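You operate a simulated robot arm through the tools that you are given. There is no shell and no other tool.

You are at the controls of a simulated robot arm. One attempt, no reset.

## Task
Test a scoop of new media for fines in the grey cone.
Fine: rinse water into the sand jug till about half full, a white scoop of media in, the cloudy water off into the cone; let it settle clear.

Only the result counts: the job must be done as asked and must still hold three seconds after the hand-in. Knocking over, shifting, dropping, spilling or breaking anything else fails it.

## Robot
A 7-joint arm with a two-finger parallel gripper, fixed in place. Base frame: the origin is at the foot of the arm, x ahead of it, y to its left, z up. Readings come in m, rad, newtons and seconds.
Its first joint turns from -2.897 to 2.897 rad. Payload 4.4 kg.
The tool frame sits at the grasp point between the pads (the TCP): z along the fingers, y along the line on which they close. The tips reach 0.023 m beyond it. Largest opening 0.094 m; finger width 0.038, thickness 0.01; the body of the gripper, 0.054 by 0.096 m, starts 0.039 m behind the TCP.
Orientation is told as [roll, pitch, yaw] about the base's x, y, z axes, in that order, counted from this pose: with the fingers straight down and closing along the base's y, the tool's x points along the base's -x, its y along +y and its z along -z.

## Interface
- The arm moves only by the tool send_rows. Its argument "plan" is a list that holds one entry, the list of rows, each a list of 6 numbers: the shift along the base's x, y, z in m, then the turn, a rotation vector about the base's x, y, z in rad. In form: [[[dx, dy, dz, rx, ry, rz], ...]]. A call has 1 to 20 rows; each row shifts and turns the commanded pose from where the row before left it. "claw" is the gripper command, from -1 (shut) to 1 (fully open), values between in proportion, set as the call begins (left out, the last holds). Rows are played at 5 a second. More than 0.05 m and 0.15 rad between two rows, or a gripper value outside its range, and nothing of the call is played. Where a pose cannot be reached the arm comes as near as it can. A force on the tool above 40 N (or 10 N above the force at the start of the call, whichever is more), or a blocked arm, ends the call early, and 0.2 s more pass. Each finger travels about 0.072 m/s and halts on what it meets, pressing with about 43 N; the grip force reading is that of the motor and also rises with nothing between the fingers. The clock runs only during rows and for 0.2 s after the last one: add rows that do not move to give the fingers time. It gives the time, the measured TCP pose, the force on the tool (base axes), the opening and the grip force at its end, in the units of the frame above (readings bear some noise), with the torque about the TCP (base axes, N m) and any sound that the robot's microphone picked up.
- Cameras (640 x 400 px; columns grow to the right, rows downward): "scene" is fixed at [0.2194, 0.651, 1.4812]; the picture's right is [-0.45, -0.89, 0.00], its down [-0.55, 0.28, -0.78] and it looks along [0.70, -0.35, -0.62] (base axes); focal length 214 px, centre (320, 200). "wrist" rides on the gripper at [0.086, 0.016, -0.075] in the tool frame; the picture's right is [-0.18, 0.98, 0.00], its down [-0.58, -0.11, -0.81] and it looks along [-0.79, -0.15, 0.59] (tool axes); focal length 243 px, centre (320, 200). There is no depth. A picture from a camera that has moved, and an enlarged one, comes with that camera's place and axes in the base frame and with its lens.
- snapshot(camera): a new picture of that camera. The clock stands still meanwhile.
- close_up(camera, box): a new picture of the part [left, top, right, bottom] of that camera's present view, enlarged. The clock stands still meanwhile.
- close_job(): hands the job in; it is judged then, once.

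Nothing tells you positions but the pictures and the camera data. Unless the task says otherwise, let go and move clear before handing in.

The tools are called after "Call:" as a command line: name --argument value ..., lists and objects as JSON in quotes. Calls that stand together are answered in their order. send_rows: Moves the arm, as the interface text tells. Its arguments: {"type":"object","properties":{"plan":{"type":"array","items":{"type":"array","items":{"type":"array","items":{"type":"number"}}}},"claw":{"type":"number"}},"required":["plan"]} The other tools are called the same way: snapshot (camera) takes a picture; close_up (camera, box) takes an enlarged picture of a part of a camera's view; close_job () hands the job in.

At the start:

```text
time: 0.0
position: [0.407, 0.5125, 1.4175]
ee_rot: [-0.001, -0.002, 0.001]
contact_force: [0.0, 0.0, 0.2]
ft_torque: [0.04, 0.0, 0.0]
width: 0.094
finger_force: 0.1
```

scene: 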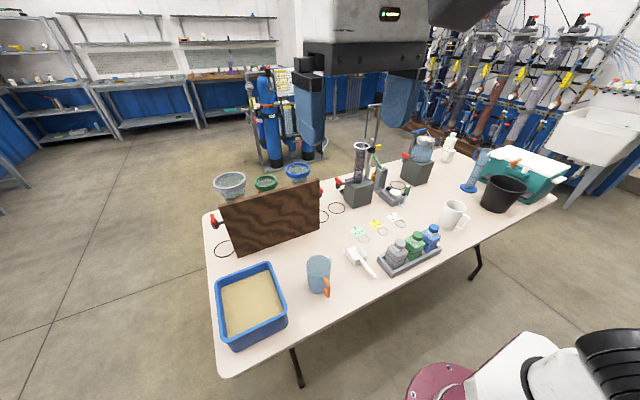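
wrist: 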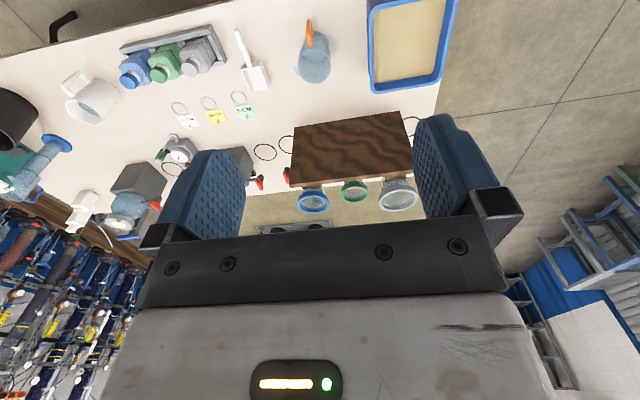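

I see a long table with a sand tray, a jug with an orange handle, a white scoop, bottles, a white mug, a black bucket, and a wooden board that hides part of the far side with three cones or funnels behind it. I'll enlarge parts of the view before moving.

Call:
close_up --camera "scene" --box '[190, 160, 350, 260]'

Call:
close_up --camera "scene" --box '[290, 220, 450, 320]'

Call:
close_up --camera "scene" --box '[320, 120, 480, 220]'

Call:
close_up --camera "scene" --box '[420, 120, 580, 220]'

Call:
close_up --camera "scene" --box '[190, 240, 350, 340]'

Call:
close_up --camera "wrist" --box '[240, 100, 460, 237]'

Call:
close_up --camera "wrist" --box '[0, 100, 260, 262]'

Call:
close_up --camera "wrist" --box '[110, 10, 370, 172]'

```text
4.00 times, centred on (270, 210) of scene
camera zoom: at [0.2194, 0.651, 1.4812], right [-0.45, -0.89, 0.0], down [-0.55, 0.28, -0.78], along [0.7, -0.35, -0.62], focal length 858 px, centre (520, 160)
```

zoom: 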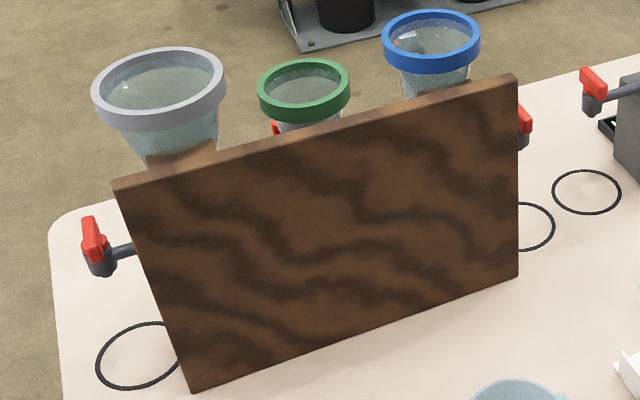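

```text
4.00 times, centred on (370, 270) of scene
camera zoom: at [0.2194, 0.651, 1.4812], right [-0.45, -0.89, 0.0], down [-0.55, 0.28, -0.78], along [0.7, -0.35, -0.62], focal length 858 px, centre (120, -80)
```

zoom: 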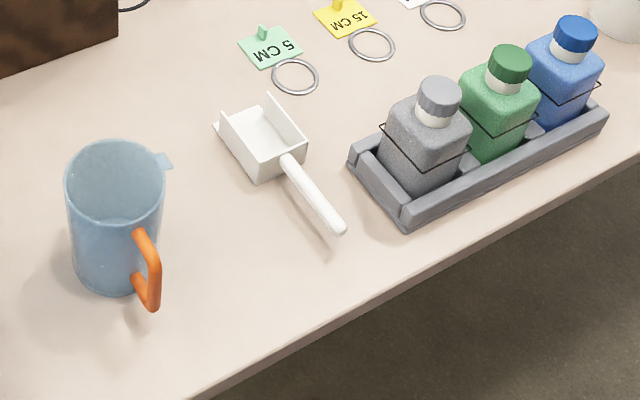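

```text
4.00 times, centred on (400, 170) of scene
camera zoom: at [0.2194, 0.651, 1.4812], right [-0.45, -0.89, 0.0], down [-0.55, 0.28, -0.78], along [0.7, -0.35, -0.62], focal length 858 px, centre (0, 320)
```

zoom: 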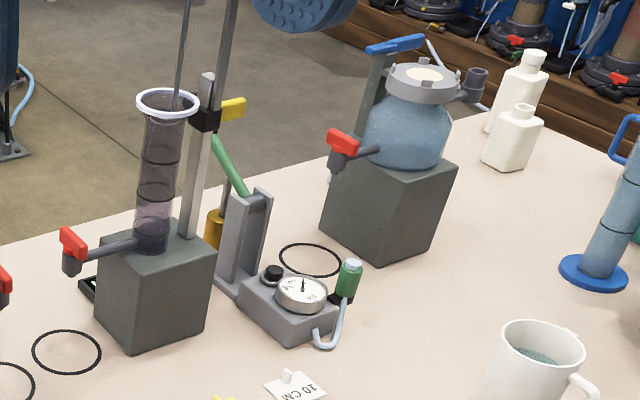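

```text
4.00 times, centred on (500, 170) of scene
camera zoom: at [0.2194, 0.651, 1.4812], right [-0.45, -0.89, 0.0], down [-0.55, 0.28, -0.78], along [0.7, -0.35, -0.62], focal length 858 px, centre (-400, 320)
```

zoom: 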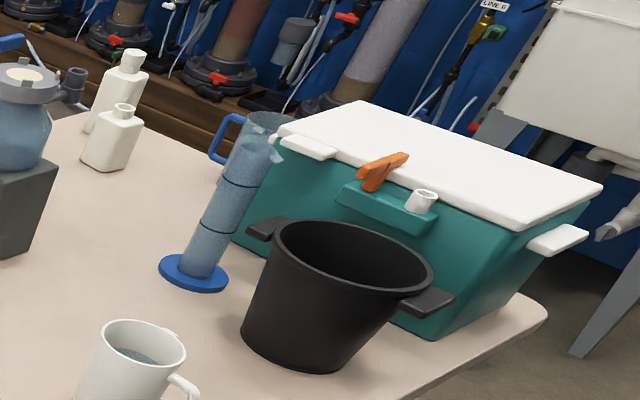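

```text
4.00 times, centred on (270, 290) of scene
camera zoom: at [0.2194, 0.651, 1.4812], right [-0.45, -0.89, 0.0], down [-0.55, 0.28, -0.78], along [0.7, -0.35, -0.62], focal length 858 px, centre (520, -160)
```

zoom: 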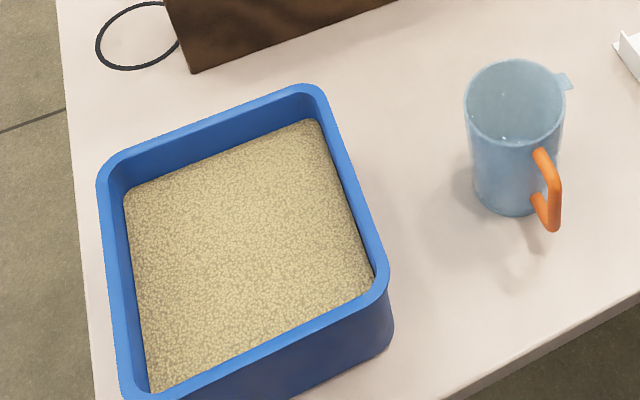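

```text
2.91 times, centred on (350, 168) of wrist
camera zoom: at [0.3208, 0.5299, 1.4932], right [0.18, 0.98, 0.0], down [0.58, -0.11, 0.81], along [0.79, -0.15, -0.59], focal length 706 px, centre (233, 292)
```

zoom: 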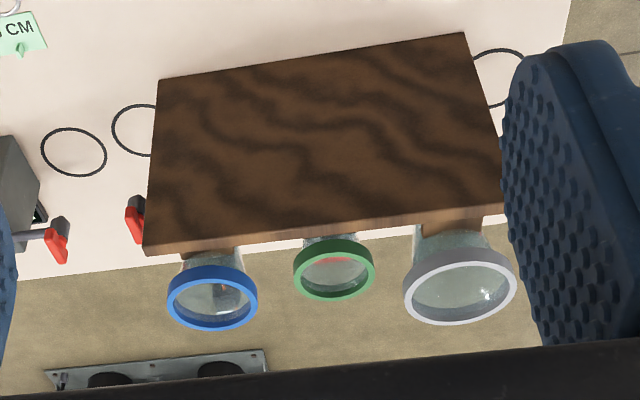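

```text
2.46 times, centred on (130, 181) of wrist
camera zoom: at [0.3208, 0.5299, 1.4932], right [0.18, 0.98, 0.0], down [0.58, -0.11, 0.81], along [0.79, -0.15, -0.59], focal length 597 px, centre (788, 247)
```

zoom: 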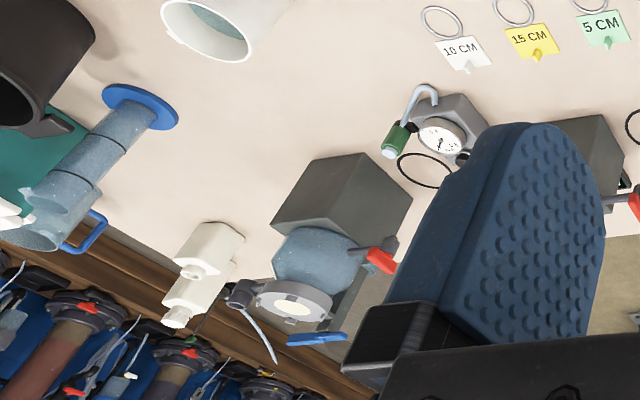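

```text
2.46 times, centred on (240, 91) of wrist
camera zoom: at [0.3208, 0.5299, 1.4932], right [0.18, 0.98, 0.0], down [0.58, -0.11, 0.81], along [0.79, -0.15, -0.59], focal length 597 px, centre (517, 468)
```

zoom: 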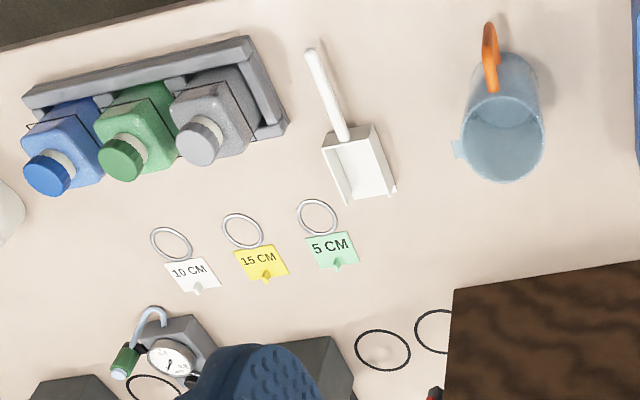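

The grey cone's rim works out at about (0.94, 0.65, 1.06), behind the board. The table top looks to be at z≈0.75. I'll bring the wrist camera to other viewpoints to find the rinse water and see behind the board, staying high.

Call:
send_rows --plan '[[[0.04, 0.0, 0, 0, 0, 0], [0.04, 0.0, 0, 0, 0, 0], [0.04, 0.0, 0, 0, 0, 0], [0.04, 0.0, 0, 0, 0, 0], [0.04, 0.0, 0, 0, 0, 0], [0, 0, 0, 0, 0, 0], [0, 0, 0, 0, 0, 0]]]'

Call:
snapshot --camera "wrist"

Call:
snapshot --camera "scene"

```text
time: 1.6
position: [0.6079, 0.5122, 1.418]
ee_rot: [-0.001, 0.0, 0.0]
contact_force: [0.2, -0.1, 0.1]
ft_torque: [0.01, -0.02, -0.01]
width: 0.0942
finger_force: 0.2
```

```text
taken
camera wrist: at [0.522, 0.5294, 1.4935], right [0.18, 0.98, 0.0], down [0.58, -0.11, 0.81], along [0.79, -0.15, -0.59], focal length 243 px, centre (320, 200)
```

wrist: 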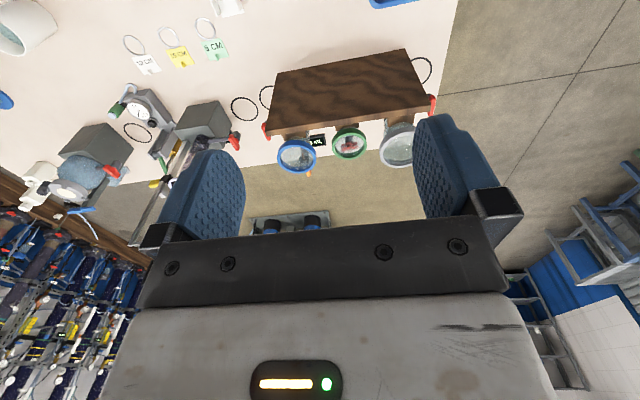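

```text
taken
```

scene: 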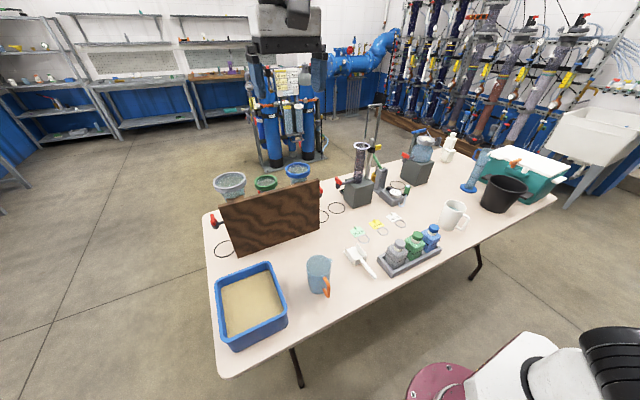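

The arm reaches well at this height. Next I'll tilt the camera down over the cones to see behind the board.

Call:
send_rows --plan '[[[0.04, 0.0, 0, 0, 0.12, 0], [0.04, 0.0, 0, 0, 0.12, 0], [0.04, 0.0, 0, 0, 0.12, 0], [0.04, 0.0, 0, 0, 0.12, 0], [0.0, 0.0, 0, 0, 0.12, 0], [0, 0, 0, 0, 0, 0], [0, 0, 0, 0, 0, 0]]]'

Call:
snapshot --camera "wrist"

```text
time: 3.2
position: [0.7428, 0.4969, 1.366]
ee_rot: [0.002, 0.604, -0.001]
contact_force: [0.6, 0.3, 0.5]
ft_torque: [0.0, 0.03, 0.01]
width: 0.0939
finger_force: 0.0
out of reach, approached as far as the arm can: row 5
```

```text
taken
camera wrist: at [0.7133, 0.5153, 1.4773], right [0.15, 0.98, -0.1], down [0.94, -0.11, 0.34], along [0.32, -0.15, -0.94], focal length 243 px, centre (320, 200)
```

wrist: 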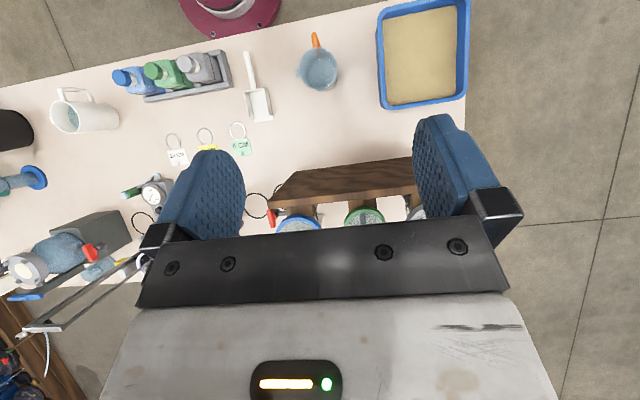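

The far edge of the reach shows here. Now I'll pull back and turn toward the right half of the table to find the rinse water source.

Call:
send_rows --plan '[[[-0.04, -0.04, 0, 0, -0.12, 0], [-0.04, -0.04, 0, 0, -0.12, 0], [-0.04, -0.04, 0, 0, -0.12, 0], [-0.04, -0.04, -0.02, 0, -0.12, 0], [0.0, -0.04, -0.02, 0, -0.12, 0], [0, -0.04, -0.02, 0, 0, -0.14], [0, -0.04, -0.02, 0, 0, -0.14], [0, -0.04, 0, 0, 0, -0.14], [0, -0.04, 0, 0, 0, -0.14], [0, -0.04, 0, 0, 0, 0], [0, 0, 0, 0, 0, 0]]]'

Call:
snapshot --camera "wrist"

```text
refused: row 1 steps farther than a row can; nothing moved
```

```text
taken
camera wrist: at [0.7133, 0.5153, 1.4773], right [0.15, 0.98, -0.1], down [0.94, -0.11, 0.34], along [0.32, -0.15, -0.94], focal length 243 px, centre (320, 200)
```

wrist: 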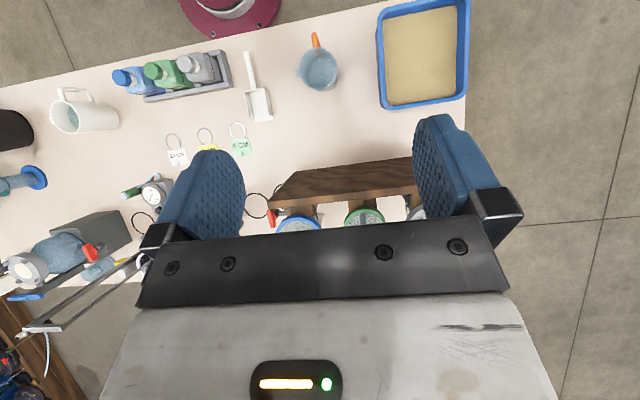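

Total shift per row has to stay within 0.05 m, so I'll use smaller rows for the same move back and to the right.

Call:
send_rows --plan '[[[-0.035, -0.03, 0, 0, -0.12, 0], [-0.035, -0.03, 0, 0, -0.12, 0], [-0.035, -0.03, 0, 0, -0.12, 0], [-0.035, -0.03, -0.01, 0, -0.12, 0], [-0.02, -0.04, -0.01, 0, -0.12, 0], [0, -0.04, -0.02, 0, 0, -0.14], [0, -0.04, -0.02, 0, 0, -0.14], [0, -0.04, 0, 0, 0, -0.14], [0, -0.04, 0, 0, 0, -0.14], [0, -0.04, 0, 0, 0, 0], [0, -0.04, 0, 0, 0, 0], [0, 0, 0, 0, 0, 0]]]'

Call:
snapshot --camera "wrist"

```text
time: 5.8
position: [0.5842, 0.0977, 1.3074]
ee_rot: [-0.002, 0.001, -0.56]
contact_force: [-0.3, 0.3, -0.6]
ft_torque: [0.02, -0.01, 0.02]
width: 0.0941
finger_force: 0.0
```

```text
taken
camera wrist: at [0.5184, 0.1584, 1.3828], right [0.68, 0.73, 0.0], down [0.43, -0.4, 0.81], along [0.59, -0.55, -0.59], focal length 243 px, centre (320, 200)
```

wrist: 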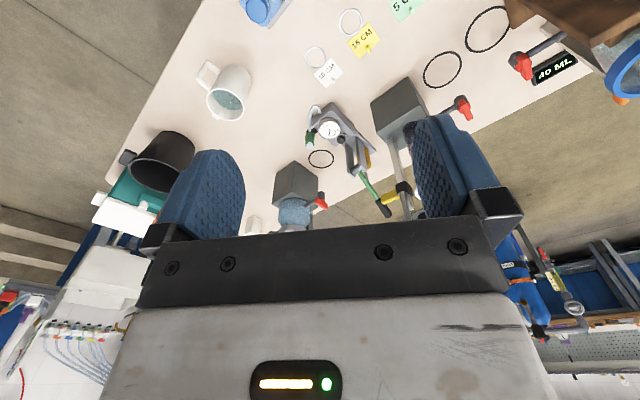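

There is a "40 ML" tag near the blue cone, so the apparatus carries labels. I'll enlarge several parts.

Call:
close_up --camera "wrist" --box '[440, 0, 640, 125]'

Call:
close_up --camera "wrist" --box '[240, 70, 480, 220]'

Call:
close_up --camera "wrist" --box '[80, 50, 280, 175]'

Call:
close_up --camera "wrist" --box '[60, 120, 220, 250]'

```text
3.20 times, centred on (540, 62) of wrist
camera zoom: at [0.5184, 0.1584, 1.3828], right [0.68, 0.73, 0.0], down [0.43, -0.4, 0.81], along [0.59, -0.55, -0.59], focal length 776 px, centre (-384, 640)
```

zoom: 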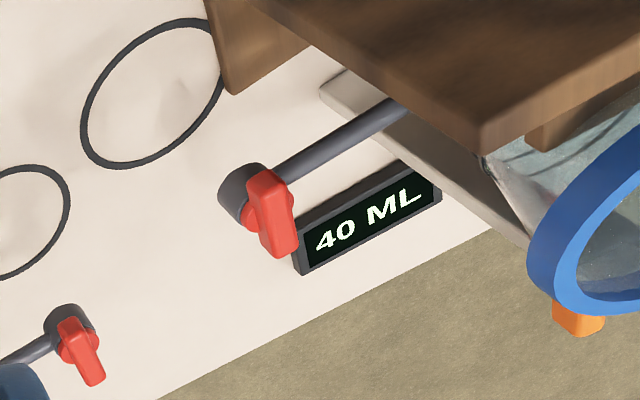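

```text
2.67 times, centred on (360, 145) of wrist
camera zoom: at [0.5184, 0.1584, 1.3828], right [0.68, 0.73, 0.0], down [0.43, -0.4, 0.81], along [0.59, -0.55, -0.59], focal length 647 px, centre (213, 347)
```

zoom: 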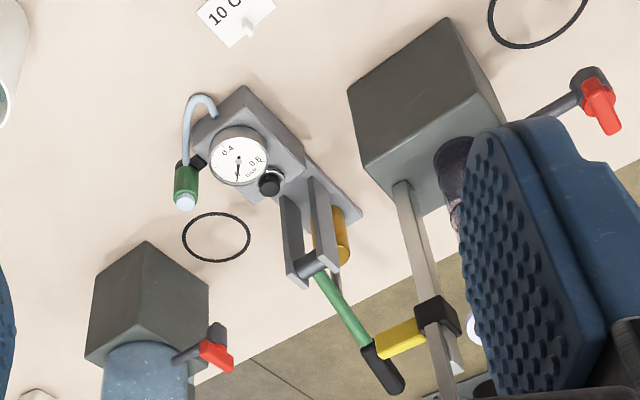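

```text
3.20 times, centred on (180, 112) of wrist
camera zoom: at [0.5184, 0.1584, 1.3828], right [0.68, 0.73, 0.0], down [0.43, -0.4, 0.81], along [0.59, -0.55, -0.59], focal length 776 px, centre (768, 480)
```

zoom: 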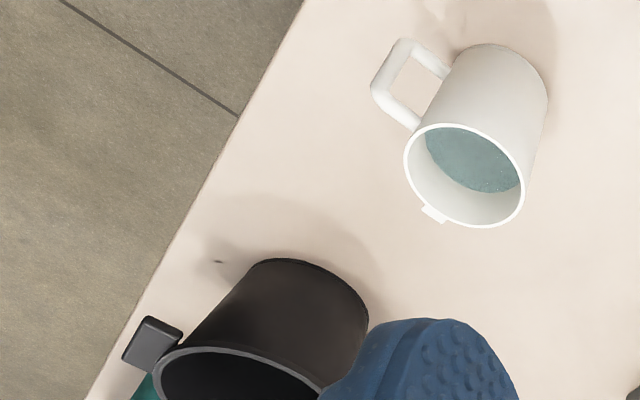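

```text
3.08 times, centred on (140, 185) of wrist
camera zoom: at [0.5184, 0.1584, 1.3828], right [0.68, 0.73, 0.0], down [0.43, -0.4, 0.81], along [0.59, -0.55, -0.59], focal length 746 px, centre (874, 246)
```

zoom: 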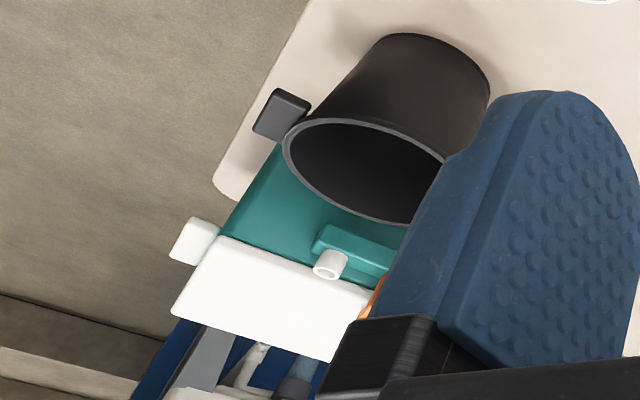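

The white jug holds water and the black bucket looks empty, standing in front of the teal cooler. I'll go further right and turn for a better look at the cooler, the cylinder and the blue-handled jug.

Call:
send_rows --plan '[[[-0.03, -0.03, 0, 0, 0, 0], [-0.03, -0.03, 0, 0, 0, 0], [-0.03, -0.03, 0, 0, 0, 0], [-0.03, -0.03, 0, 0, 0, 0], [-0.03, -0.03, 0, 0, 0, 0], [0, -0.03, 0, 0, 0, -0.14], [0, -0.03, 0, 0, 0, -0.14], [0, -0.03, 0, 0, 0, 0], [0, -0.03, 0, 0, 0, 0], [0, 0, 0, 0, 0, 0]]]'

Call:
snapshot --camera "wrist"

Call:
close_up --camera "wrist" --box '[100, 50, 420, 250]'

```text
time: 8.0
position: [0.4301, -0.1715, 1.3056]
ee_rot: [0.0, -0.001, -0.841]
contact_force: [0.1, 0.5, 0.6]
ft_torque: [-0.04, 0.05, -0.02]
width: 0.094
finger_force: 0.1
```

```text
taken
camera wrist: at [0.385, -0.0948, 1.3823], right [0.85, 0.52, 0.0], down [0.31, -0.51, 0.81], along [0.42, -0.69, -0.59], focal length 243 px, centre (320, 200)
```

wrist: 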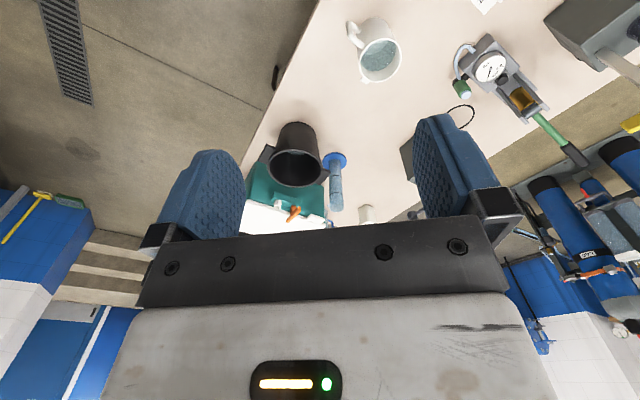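

```text
2.00 times, centred on (260, 150) of wrist
camera zoom: at [0.385, -0.0948, 1.3823], right [0.85, 0.52, 0.0], down [0.31, -0.51, 0.81], along [0.42, -0.69, -0.59], focal length 485 px, centre (440, 300)
```

zoom: 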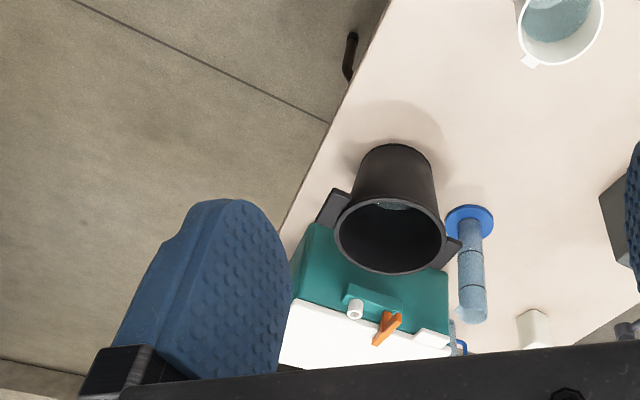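

The white jug's rim is at about (0.61, -0.23, 0.87), so it's within reach. I'll lower the camera toward the cooler and bucket to see them and any lettering better.

Call:
send_rows --plan '[[[0.0, -0.03, -0.03, 0, 0, 0], [0.0, -0.03, -0.03, 0, 0, 0], [0.0, -0.03, -0.03, 0, 0, 0], [0.0, -0.03, -0.03, 0, 0, 0], [0.0, -0.03, -0.03, 0, 0, 0.1], [0, -0.03, -0.02, 0, 0, 0.14], [0, -0.03, 0, 0, 0, 0.14], [0, 0, 0, 0, 0, 0]]]'

Call:
snapshot --camera "wrist"

Call:
close_up --camera "wrist" --box '[100, 50, 420, 250]'

```text
time: 10.0
position: [0.46, -0.3418, 1.1544]
ee_rot: [-0.009, -0.03, -0.377]
contact_force: [-0.4, -0.4, -0.2]
ft_torque: [0.01, -0.01, -0.03]
width: 0.0942
finger_force: 0.0
stopped in row 8: the arm was blocked; the commanded pose is now the measured one
```

```text
taken
camera wrist: at [0.3822, -0.2926, 1.2264], right [0.53, 0.85, 0.0], down [0.48, -0.3, 0.82], along [0.7, -0.44, -0.57], focal length 243 px, centre (320, 200)
```

wrist: 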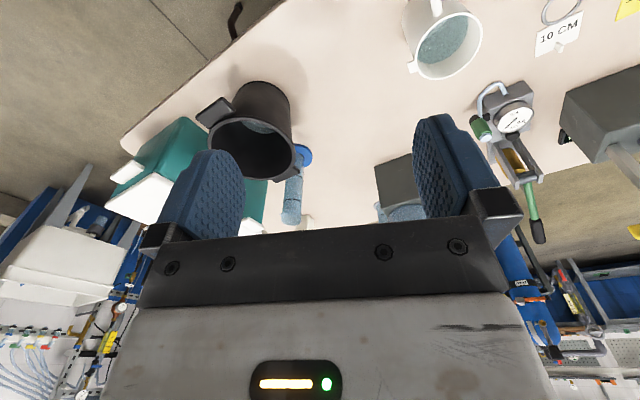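

```text
2.00 times, centred on (260, 150) of wrist
camera zoom: at [0.3822, -0.2926, 1.2264], right [0.53, 0.85, 0.0], down [0.48, -0.3, 0.82], along [0.7, -0.44, -0.57], focal length 485 px, centre (440, 300)
```

zoom: 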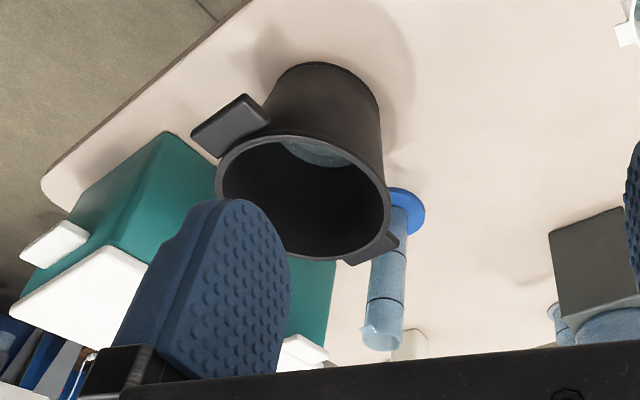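

The call ended with "the arm was blocked" and no contact force, so I suspect a joint limit. I'll check the arm's posture in the scene view.

Call:
snapshot --camera "scene"

Call:
close_up --camera "wrist" --box '[380, 0, 640, 162]'

```text
taken
```

scene: 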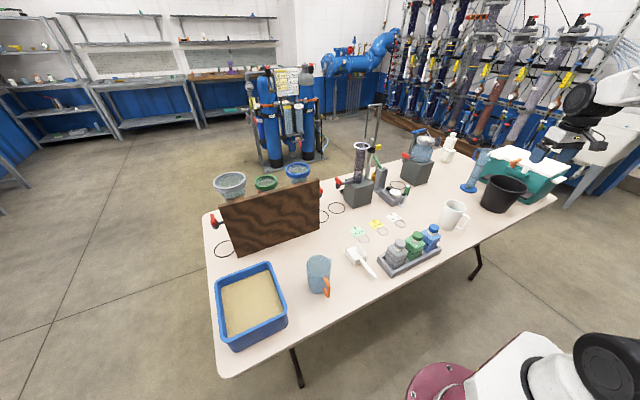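

```text
2.46 times, centred on (510, 81) of wrist
camera zoom: at [0.3822, -0.2926, 1.2264], right [0.53, 0.85, 0.0], down [0.48, -0.3, 0.82], along [0.7, -0.44, -0.57], focal length 597 px, centre (-148, 493)
```

zoom: 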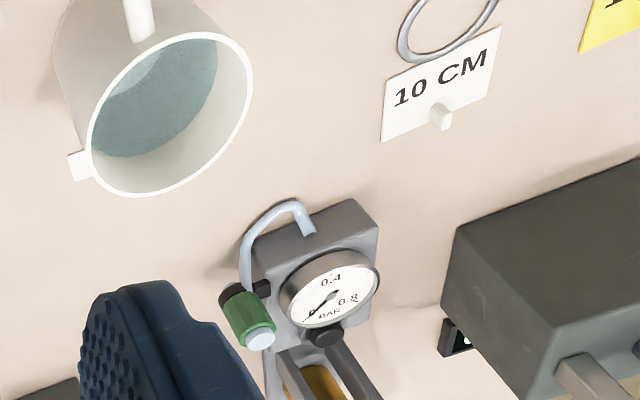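

The arm itself is clear of everything. From a different wrist angle, I'll take a closer look at the cooler's spout and the blue-handled jug.

Call:
send_rows --plan '[[[-0.01, 0.01, 0.02, 0, 0, -0.14], [-0.01, 0.01, 0.02, 0, 0, -0.14], [-0.01, 0.01, 0.02, 0, 0, -0.14], [-0.01, 0.01, 0.02, 0, 0, -0.14], [-0.01, 0, 0.02, 0, 0, -0.14], [0, 0, 0, 0, 0, 0], [0, 0, 0, 0, 0, 0]]]'

Call:
snapshot --camera "wrist"

Call:
close_up --camera "wrist" --box '[200, 80, 440, 230]'

```text
time: 11.6
position: [0.4135, -0.2995, 1.2462]
ee_rot: [-0.016, -0.016, -1.069]
contact_force: [-1.3, 0.3, 2.1]
ft_torque: [-0.06, -0.08, -0.01]
width: 0.0941
finger_force: 0.1
```

```text
taken
camera wrist: at [0.3867, -0.2135, 1.3203], right [0.95, 0.31, -0.01], down [0.19, -0.55, 0.82], along [0.25, -0.78, -0.58], focal length 243 px, centre (320, 200)
```

wrist: 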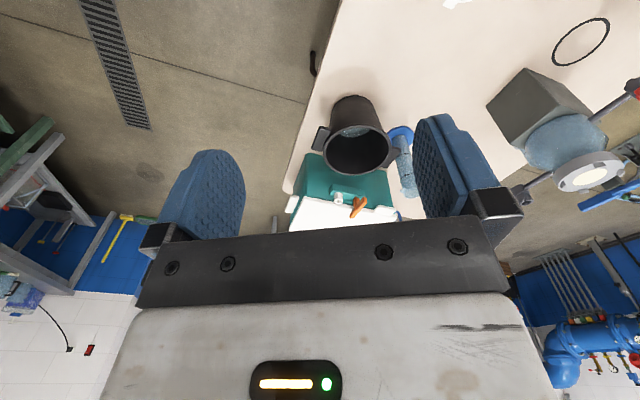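

```text
2.67 times, centred on (320, 155) of wrist
camera zoom: at [0.3867, -0.2135, 1.3203], right [0.95, 0.31, -0.01], down [0.19, -0.55, 0.82], along [0.25, -0.78, -0.58], focal length 647 px, centre (320, 320)
```

zoom: 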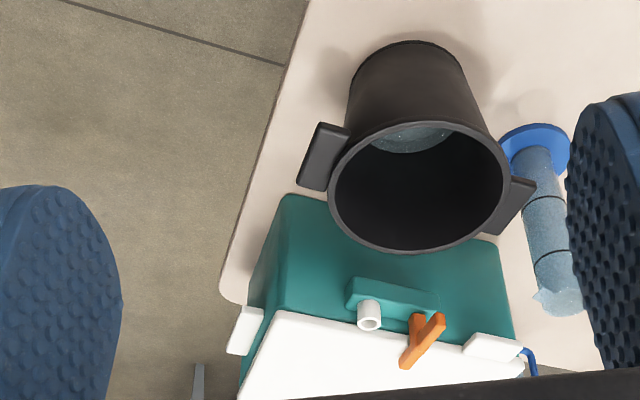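

The cooler's white tube and orange lever look like a drain and a latch. I'll check what the blue-handled jug and the white jug hold from the scene camera.

Call:
close_up --camera "scene" --box '[460, 140, 524, 180]'

Call:
close_up --camera "scene" --box '[428, 190, 492, 230]'

Call:
close_up --camera "scene" --box '[390, 120, 454, 160]'

Call:
close_up --camera "scene" --box '[290, 245, 354, 285]'

Call:
close_up --camera "scene" --box '[338, 235, 402, 275]'

```text
10.00 times, centred on (492, 160) of scene
camera zoom: at [0.2194, 0.651, 1.4812], right [-0.45, -0.89, 0.0], down [-0.55, 0.28, -0.78], along [0.7, -0.35, -0.62], focal length 2145 px, centre (-1400, 600)
```

zoom: 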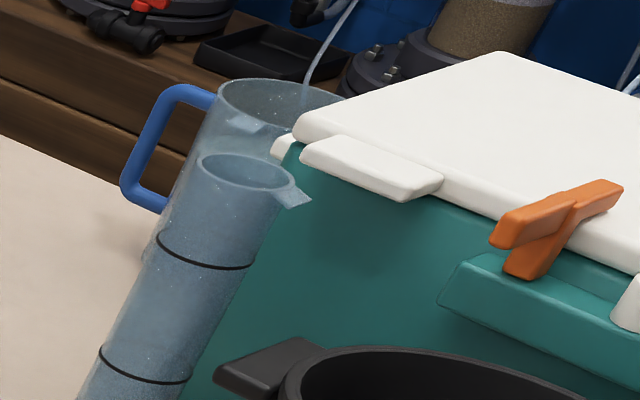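

```text
10.00 times, centred on (460, 210) of scene
camera zoom: at [0.2194, 0.651, 1.4812], right [-0.45, -0.89, 0.0], down [-0.55, 0.28, -0.78], along [0.7, -0.35, -0.62], focal length 2145 px, centre (-1080, 100)
```

zoom: 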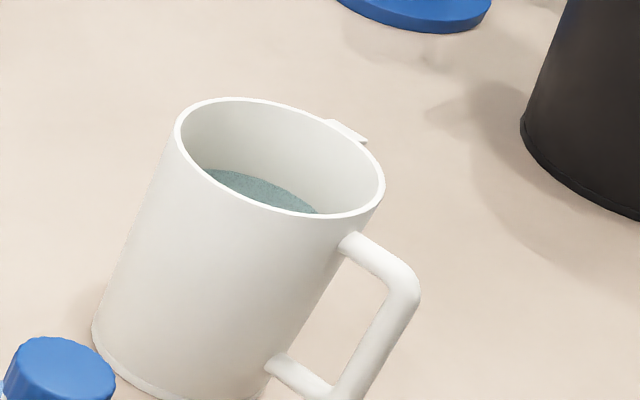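

```text
10.00 times, centred on (422, 140) of scene
camera zoom: at [0.2194, 0.651, 1.4812], right [-0.45, -0.89, 0.0], down [-0.55, 0.28, -0.78], along [0.7, -0.35, -0.62], focal length 2145 px, centre (-700, 800)
```

zoom: 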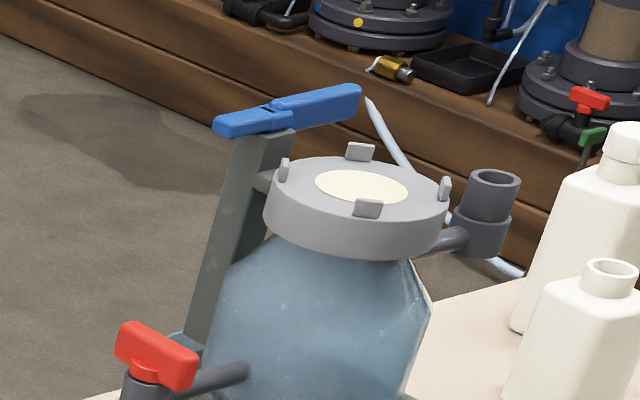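

```text
10.00 times, centred on (322, 265) of scene
camera zoom: at [0.2194, 0.651, 1.4812], right [-0.45, -0.89, 0.0], down [-0.55, 0.28, -0.78], along [0.7, -0.35, -0.62], focal length 2145 px, centre (300, -450)
```

zoom: 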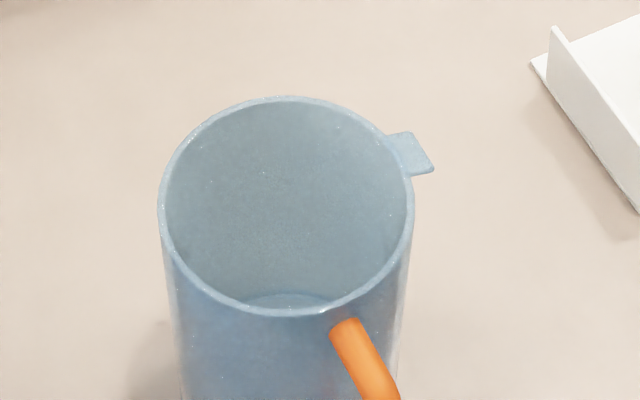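

```text
10.00 times, centred on (370, 255) of scene
camera zoom: at [0.2194, 0.651, 1.4812], right [-0.45, -0.89, 0.0], down [-0.55, 0.28, -0.78], along [0.7, -0.35, -0.62], focal length 2145 px, centre (-180, -350)
```

zoom: 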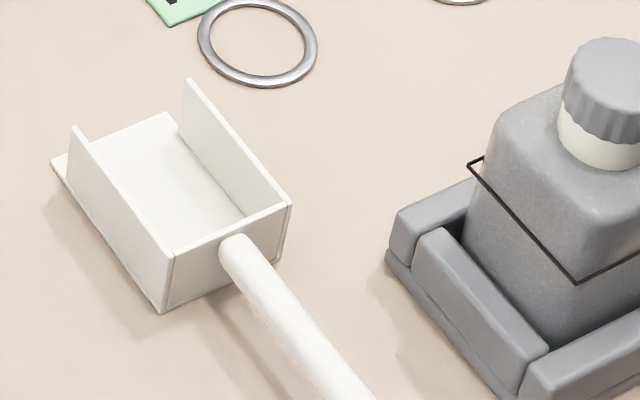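

The blue-handled jug and the orange-handled jug look empty, and only the white jug plainly holds water for pouring. I take the white jug as the rinse water and the orange-handled jug beside the sand tray as the sand jug. Next I'll swing left to view the grey cone and its valve.

Call:
send_rows --plan '[[[0, 0.045, 0, 0, 0, 0.05], [0, 0.045, 0, 0, 0, 0.05], [0, 0.045, 0, 0, 0, 0.05], [0, 0.045, 0, 0, 0, 0.05], [0, 0.045, 0, 0, 0, 0.05], [0, 0.045, 0, 0, 0, 0.05], [0, 0.045, 0, 0, 0, 0.05], [0, 0.045, 0, 0, 0, 0.05], [0, 0.045, 0, 0, 0, 0.05], [0, 0.045, 0, 0, 0, 0.05], [0, 0.045, 0, 0, 0, 0.05], [0, 0.045, 0, 0, 0, 0.05], [0, 0.045, 0, 0, 0, 0.02], [0, 0.045, 0, 0, 0, 0], [0, 0.045, 0, 0, 0, 0], [0, 0.045, 0, 0, 0, 0], [0, 0.045, 0, 0, 0, 0], [0, 0.045, 0, 0, 0, 0], [0, 0.045, 0, 0, 0, 0], [0, 0, 0, 0, 0, 0]]]'

Call:
send_rows --plan '[[[0.01, 0.045, 0, 0, 0, 0], [0.02, 0.04, 0, 0, 0, 0], [0.02, 0.04, 0, 0, 0, 0], [0.02, 0.04, -0.01, 0, 0, 0], [0.01, 0.045, -0.01, 0, 0, 0], [0.01, 0.045, -0.01, 0, 0, 0], [0, 0.03, -0.01, 0, 0, 0], [0, 0, 0, 0, 0, 0]]]'

Call:
snapshot --camera "wrist"

Call:
close_up --camera "wrist" --box '[200, 30, 460, 230]'

```text
time: 15.8
position: [0.4072, 0.5514, 1.2574]
ee_rot: [-0.008, -0.029, -0.461]
contact_force: [0.3, 0.6, 1.1]
ft_torque: [0.04, -0.01, -0.03]
width: 0.0941
finger_force: 0.0
```

```text
time: 17.6
position: [0.4968, 0.8388, 1.2155]
ee_rot: [-0.009, -0.031, -0.461]
contact_force: [-0.4, 0.4, -0.7]
ft_torque: [-0.02, 0.04, 0.0]
width: 0.094
finger_force: 0.1
```

```text
taken
camera wrist: at [0.4259, 0.894, 1.2869], right [0.6, 0.8, 0.0], down [0.45, -0.34, 0.82], along [0.66, -0.5, -0.57], focal length 243 px, centre (320, 200)
```

wrist: 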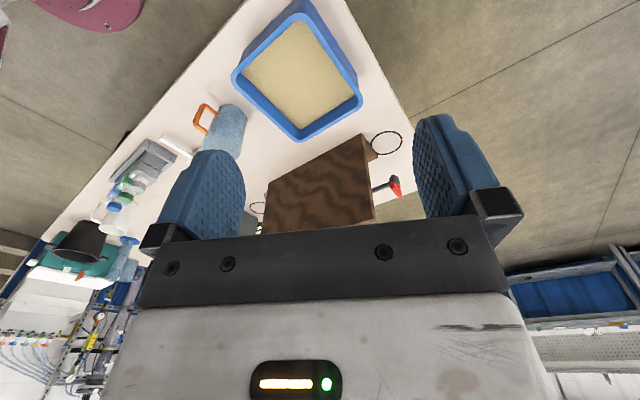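

```text
2.00 times, centred on (330, 130) of wrist
camera zoom: at [0.4259, 0.894, 1.2869], right [0.6, 0.8, 0.0], down [0.45, -0.34, 0.82], along [0.66, -0.5, -0.57], focal length 485 px, centre (300, 340)
```

zoom: 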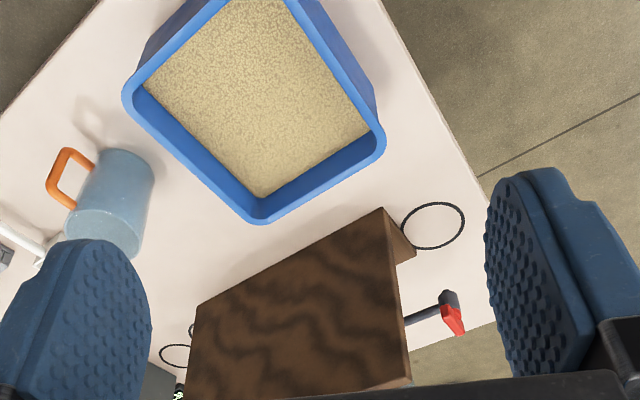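

The grey cone's red lever sits like the other ones, and the cone looked empty. Now I'll view the jug, scoop and tray closely to measure them.

Call:
send_rows --plan '[[[-0.02, -0.04, -0.01, 0, 0, 0.1], [-0.02, -0.04, -0.01, 0, 0, 0.1], [-0.02, -0.04, -0.01, 0, 0, 0.1], [-0.02, -0.04, -0.01, 0, 0, 0.1], [-0.02, -0.04, -0.01, 0, 0, 0.06], [-0.02, -0.04, -0.01, 0, 0, 0], [-0.02, -0.04, -0.01, 0, 0, 0], [-0.02, -0.04, -0.01, 0, 0, 0], [0, -0.04, -0.01, 0, 0, 0], [0, -0.04, -0.01, 0, 0, 0], [0, 0, 0, 0, 0, 0]]]'

Call:
snapshot --camera "wrist"

Call:
close_up --camera "wrist" --box '[160, 0, 480, 200]'

```text
time: 20.0
position: [0.3353, 0.4341, 1.1158]
ee_rot: [-0.008, -0.029, 0.0]
contact_force: [0.7, -1.1, -0.3]
ft_torque: [0.02, 0.02, 0.02]
width: 0.094
finger_force: 0.0
```

```text
taken
camera wrist: at [0.2472, 0.4533, 1.1878], right [0.18, 0.98, 0.0], down [0.56, -0.1, 0.82], along [0.81, -0.15, -0.57], focal length 243 px, centre (320, 200)
```

wrist: 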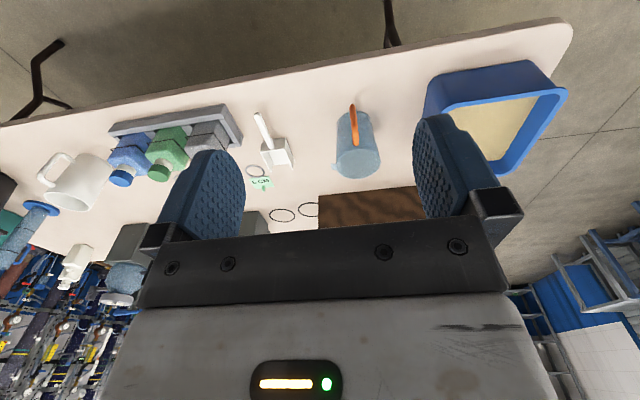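

```text
2.00 times, centred on (320, 100) of wrist
camera zoom: at [0.2472, 0.4533, 1.1878], right [0.18, 0.98, 0.0], down [0.56, -0.1, 0.82], along [0.81, -0.15, -0.57], focal length 485 px, centre (320, 400)
```

zoom: 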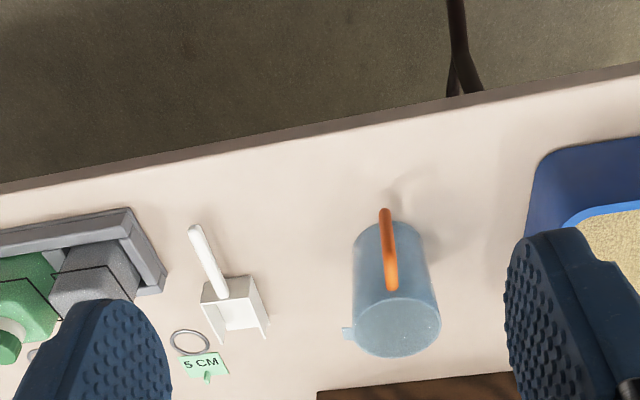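

I've measured the main objects. The table top is at z≈0.75 with its near edge at x≈0.46.

| Object | Position |
|---|---|
| Sand jug | axis (0.598, 0.465), rim 0.868, handle bar near (0.533, 0.461, 0.81), spout toward -y |
| White jug | axis (0.607, -0.228), handle bar near (0.535, -0.237, 0.80) |
| Sand tray | x 0.53–0.715, y 0.61–0.78, rim 0.83 |
| Scoop | handle tip (0.53, 0.268, 0.76), pointing at the robot |

A horizontal tool pointing +x would suit the jug handles, so I'll test that posture in free air.

Call:
send_rows --plan '[[[0.03, 0, 0, 0, -0.14, 0], [0.03, 0, 0, 0, -0.14, 0], [0.03, 0, 0, 0, -0.14, 0], [0.03, 0, 0, 0, -0.14, 0], [0.03, 0, 0, 0, -0.14, 0], [0, 0, 0, 0, -0.14, 0], [0, 0, 0, 0, -0.14, 0], [0, 0, 0, 0, -0.14, 0], [0, 0, 0, 0, -0.14, 0], [0, 0, 0, 0, -0.14, 0], [0, 0, 0, 0, -0.14, 0], [0, 0, 0, 0, 0, 0]]]'

Call:
snapshot --camera "scene"

Call:
snapshot --camera "wrist"

```text
time: 22.6
position: [0.4871, 0.4374, 1.1152]
ee_rot: [1.001, -1.569, -1.011]
contact_force: [-0.1, 0.8, 0.4]
ft_torque: [-0.01, 0.02, 0.02]
width: 0.0941
finger_force: 0.0
```

```text
taken
```

scene: 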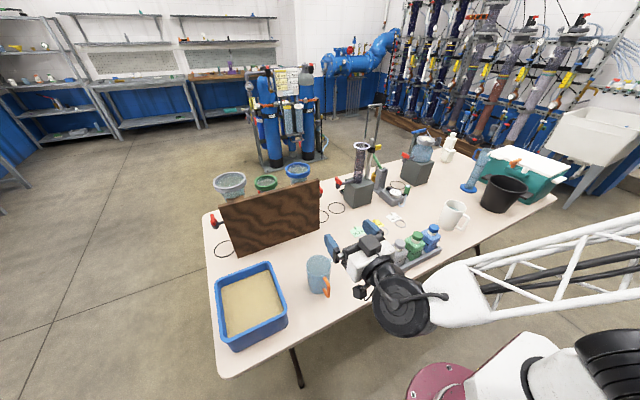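

```text
taken
camera wrist: at [0.4129, 0.4549, 1.0287], right [0.01, 0.98, 0.18], down [-0.81, -0.1, 0.58], along [0.59, -0.15, 0.79], focal length 243 px, centre (320, 200)
```

wrist: 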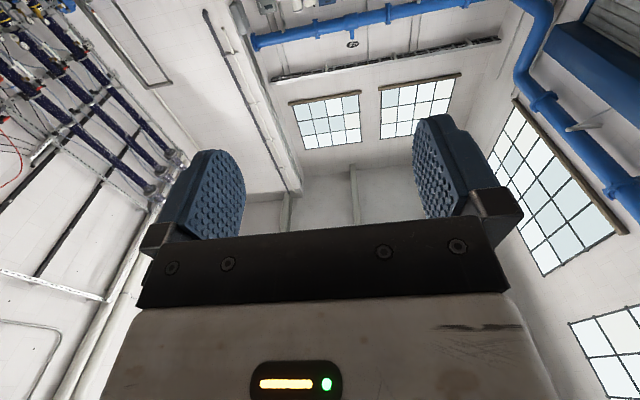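

The horizontal posture is reachable. I'll check the wrist's bulk, then roll 180° about the tool axis so the camera rides on top.

Call:
close_up --camera "scene" --box '[310, 210, 470, 350]'

Call:
send_rows --plan '[[[0, 0, 0.01, 0.14, 0, 0], [0, 0, 0.01, 0.14, 0, 0], [0, 0, 0.01, 0.14, 0, 0], [0, 0, 0.01, 0.14, 0, 0], [0, 0, 0.01, 0.14, 0, 0], [0, 0, 0, 0.14, 0, 0], [0, 0, 0, 0.14, 0, 0], [0, 0, 0, 0.14, 0, 0], [0, 0, 0, 0.14, 0, 0], [0, 0, 0, 0.14, 0, 0], [0, 0, 0, 0.14, 0, 0], [0, 0, 0, 0, 0, 0]]]'

Call:
snapshot --camera "wrist"

```text
2.86 times, centred on (390, 280) of scene
camera zoom: at [0.2194, 0.651, 1.4812], right [-0.45, -0.89, 0.0], down [-0.55, 0.28, -0.78], along [0.7, -0.35, -0.62], focal length 613 px, centre (120, -29)
```

zoom: 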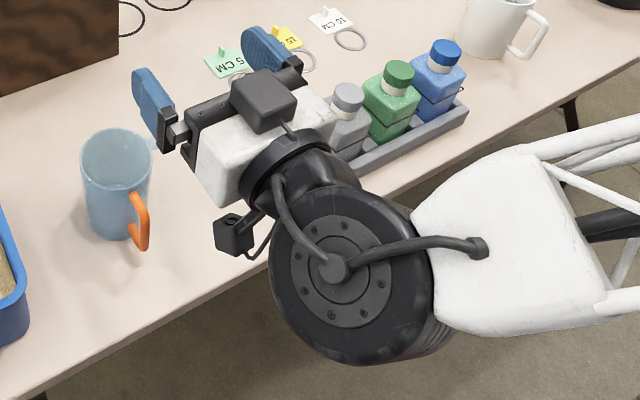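

```text
time: 25.2
position: [0.4586, 0.3956, 1.3302]
ee_rot: [1.483, -0.107, -1.545]
contact_force: [-0.5, -0.3, -0.3]
ft_torque: [0.02, 0.02, 0.0]
width: 0.094
finger_force: 0.0
out of reach, approached as far as the arm can: row 8, 9, 10, 11
```

```text
taken
camera wrist: at [0.3835, 0.4837, 1.344], right [0.09, -0.08, 0.99], down [-0.8, -0.6, 0.02], along [0.6, -0.79, -0.11], focal length 243 px, centre (320, 200)
```

wrist: 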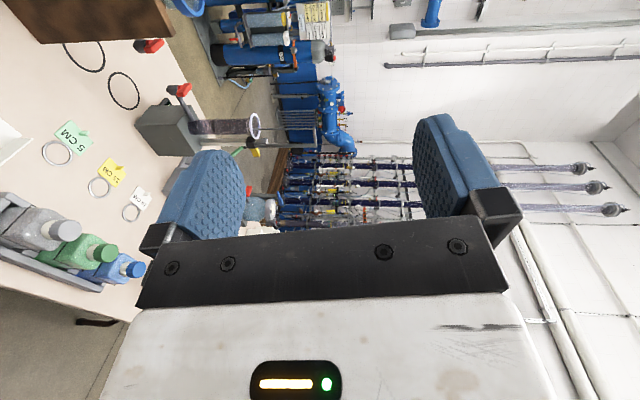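

Rolling the positive way runs out of travel at about 1 rad. I'll go back and test the opposite direction, which may bring the camera on top with travel left for pouring.

Call:
send_rows --plan '[[[0, 0, 0, -0.14, 0, 0], [0, 0, 0, -0.14, 0, 0], [0, 0, 0, -0.14, 0, 0], [0, 0, 0, -0.14, 0, 0], [0, 0, 0, -0.14, 0, 0], [0, 0, 0, -0.14, 0, 0], [0, 0, 0, -0.14, 0, 0], [0, 0, 0, -0.14, 0, 0], [0, 0, 0, -0.14, 0, 0], [0, 0, 0, -0.14, 0, 0], [0, 0, 0, -0.14, 0, 0], [0, 0, 0, 0, 0, 0]]]'

Call:
send_rows --plan '[[[0, 0, 0, -0.14, 0, 0], [0, 0, 0, -0.14, 0, 0], [0, 0, 0, -0.14, 0, 0], [0, 0, 0, -0.14, 0, 0], [0, 0, 0, -0.14, 0, 0], [0, 0, 0, -0.14, 0, 0], [0, 0, 0, -0.14, 0, 0], [0, 0, 0, -0.14, 0, 0], [0, 0, 0, -0.14, 0, 0], [0, 0, 0, -0.14, 0, 0], [0, 0, 0, -0.14, 0, 0], [0, 0, 0, 0, 0, 0]]]'

Call:
snapshot --camera "scene"

```text
time: 27.8
position: [0.4582, 0.3982, 1.3304]
ee_rot: [-1.342, -1.486, 1.257]
contact_force: [-0.3, -0.6, -0.7]
ft_torque: [0.0, -0.03, -0.02]
width: 0.0937
finger_force: 0.1
```

```text
time: 30.4
position: [0.459, 0.3965, 1.3302]
ee_rot: [-1.658, 0.049, 1.545]
contact_force: [0.2, 0.1, 0.3]
ft_torque: [0.0, 0.01, 0.05]
width: 0.0942
finger_force: 0.1
```

```text
taken
```

scene: 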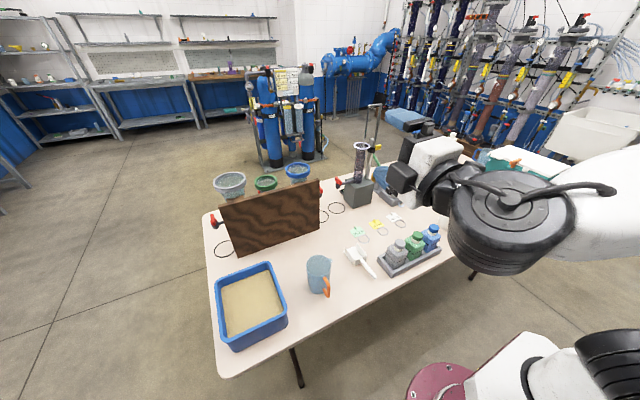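

That direction works. I'll continue rolling to bring the camera fully on top.

Call:
send_rows --plan '[[[0, 0, 0, -0.14, 0, 0], [0, 0, 0, -0.14, 0, 0], [0, 0, 0, -0.14, 0, 0], [0, 0, 0, -0.14, 0, 0], [0, 0, 0, -0.14, 0, 0], [0, 0, 0, -0.14, 0, 0], [0, 0, 0, -0.14, 0, 0], [0, 0, 0, -0.14, 0, 0], [0, 0, 0, -0.14, 0, 0], [0, 0, 0, -0.14, 0, 0], [0, 0, 0, -0.14, 0, 0], [0, 0, 0, 0, 0, 0]]]'

Call:
snapshot --camera "scene"

Call:
snapshot --camera "wrist"

```text
time: 33.0
position: [0.4587, 0.3952, 1.3306]
ee_rot: [2.463, 1.539, -0.596]
contact_force: [0.1, 0.2, -0.9]
ft_torque: [-0.02, 0.0, 0.0]
width: 0.0941
finger_force: 0.0
```

```text
taken
```

scene: 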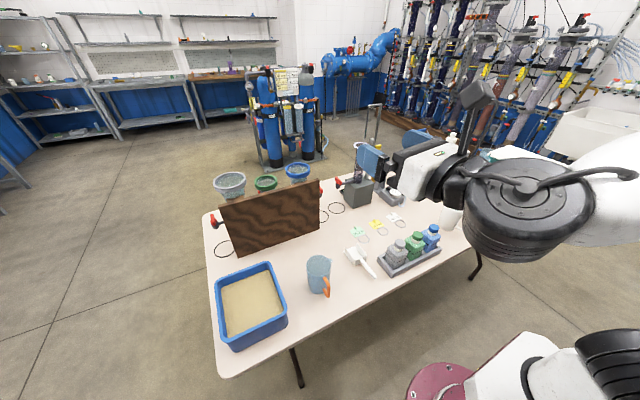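

```text
taken
camera wrist: at [0.3834, 0.3766, 1.416], right [0.09, -0.98, -0.16], down [-0.8, 0.03, -0.6], along [0.6, 0.18, -0.78], focal length 243 px, centre (320, 200)
```

wrist: 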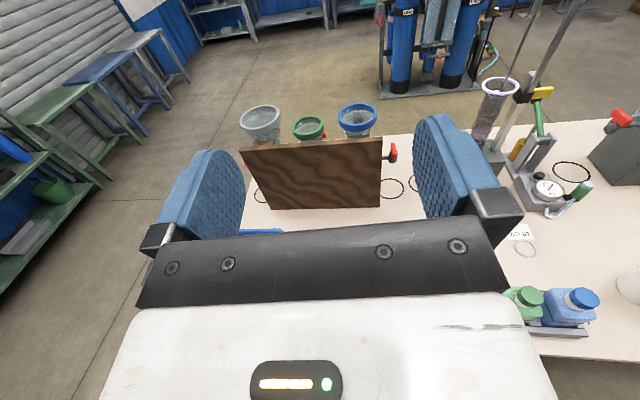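

The horizontal posture with the camera on top is reachable, and the view is upright. Now I'll carry this pose over to the near side of the white jug, off the table edge, to line up with its handle.

Call:
send_rows --plan '[[[-0.01, -0.045, 0, 0, 0, 0], [-0.01, -0.045, 0, 0, 0, 0], [-0.01, -0.045, 0, 0, 0, 0], [-0.01, -0.045, 0, 0, 0, 0], [-0.01, -0.045, 0, 0, 0, 0], [0, -0.045, -0.01, 0, 0, 0], [0, -0.045, -0.02, 0, 0, 0], [0, -0.045, -0.02, 0, 0, 0], [0, -0.045, -0.02, 0, 0, 0], [0, -0.045, -0.02, 0, 0, 0], [0, -0.045, -0.02, 0, 0, 0], [0, -0.045, -0.02, 0, 0, 0], [0, -0.045, -0.02, 0, 0, 0], [0, -0.04, -0.02, 0, 0, 0], [0, 0, 0, 0, 0, 0]]]'

Call:
snapshot --camera "wrist"

Call:
snapshot --camera "scene"

```text
time: 36.2
position: [0.3877, 0.0371, 1.2108]
ee_rot: [2.428, 1.546, -0.652]
contact_force: [-0.1, -0.5, 0.8]
ft_torque: [0.02, 0.0, 0.03]
width: 0.0938
finger_force: 0.2
out of reach, approached as far as the arm can: row 8, 9, 10, 11, 12, 13, 14
```

```text
taken
camera wrist: at [0.312, 0.0175, 1.2967], right [0.07, -0.98, -0.17], down [-0.8, 0.05, -0.6], along [0.6, 0.17, -0.78], focal length 243 px, centre (320, 200)
```

wrist: 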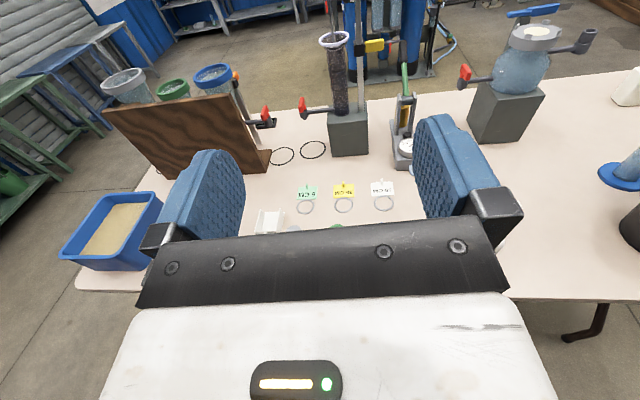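

```text
taken
```

scene: 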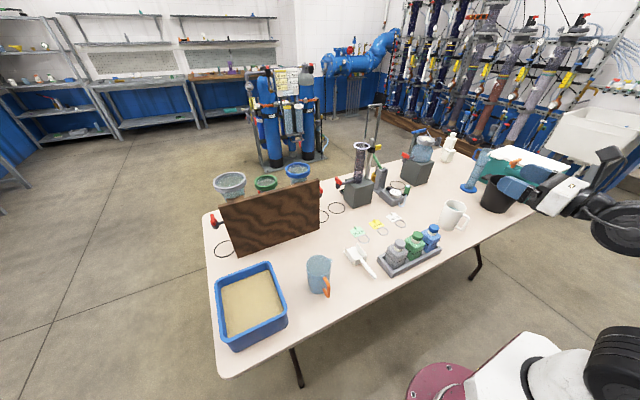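

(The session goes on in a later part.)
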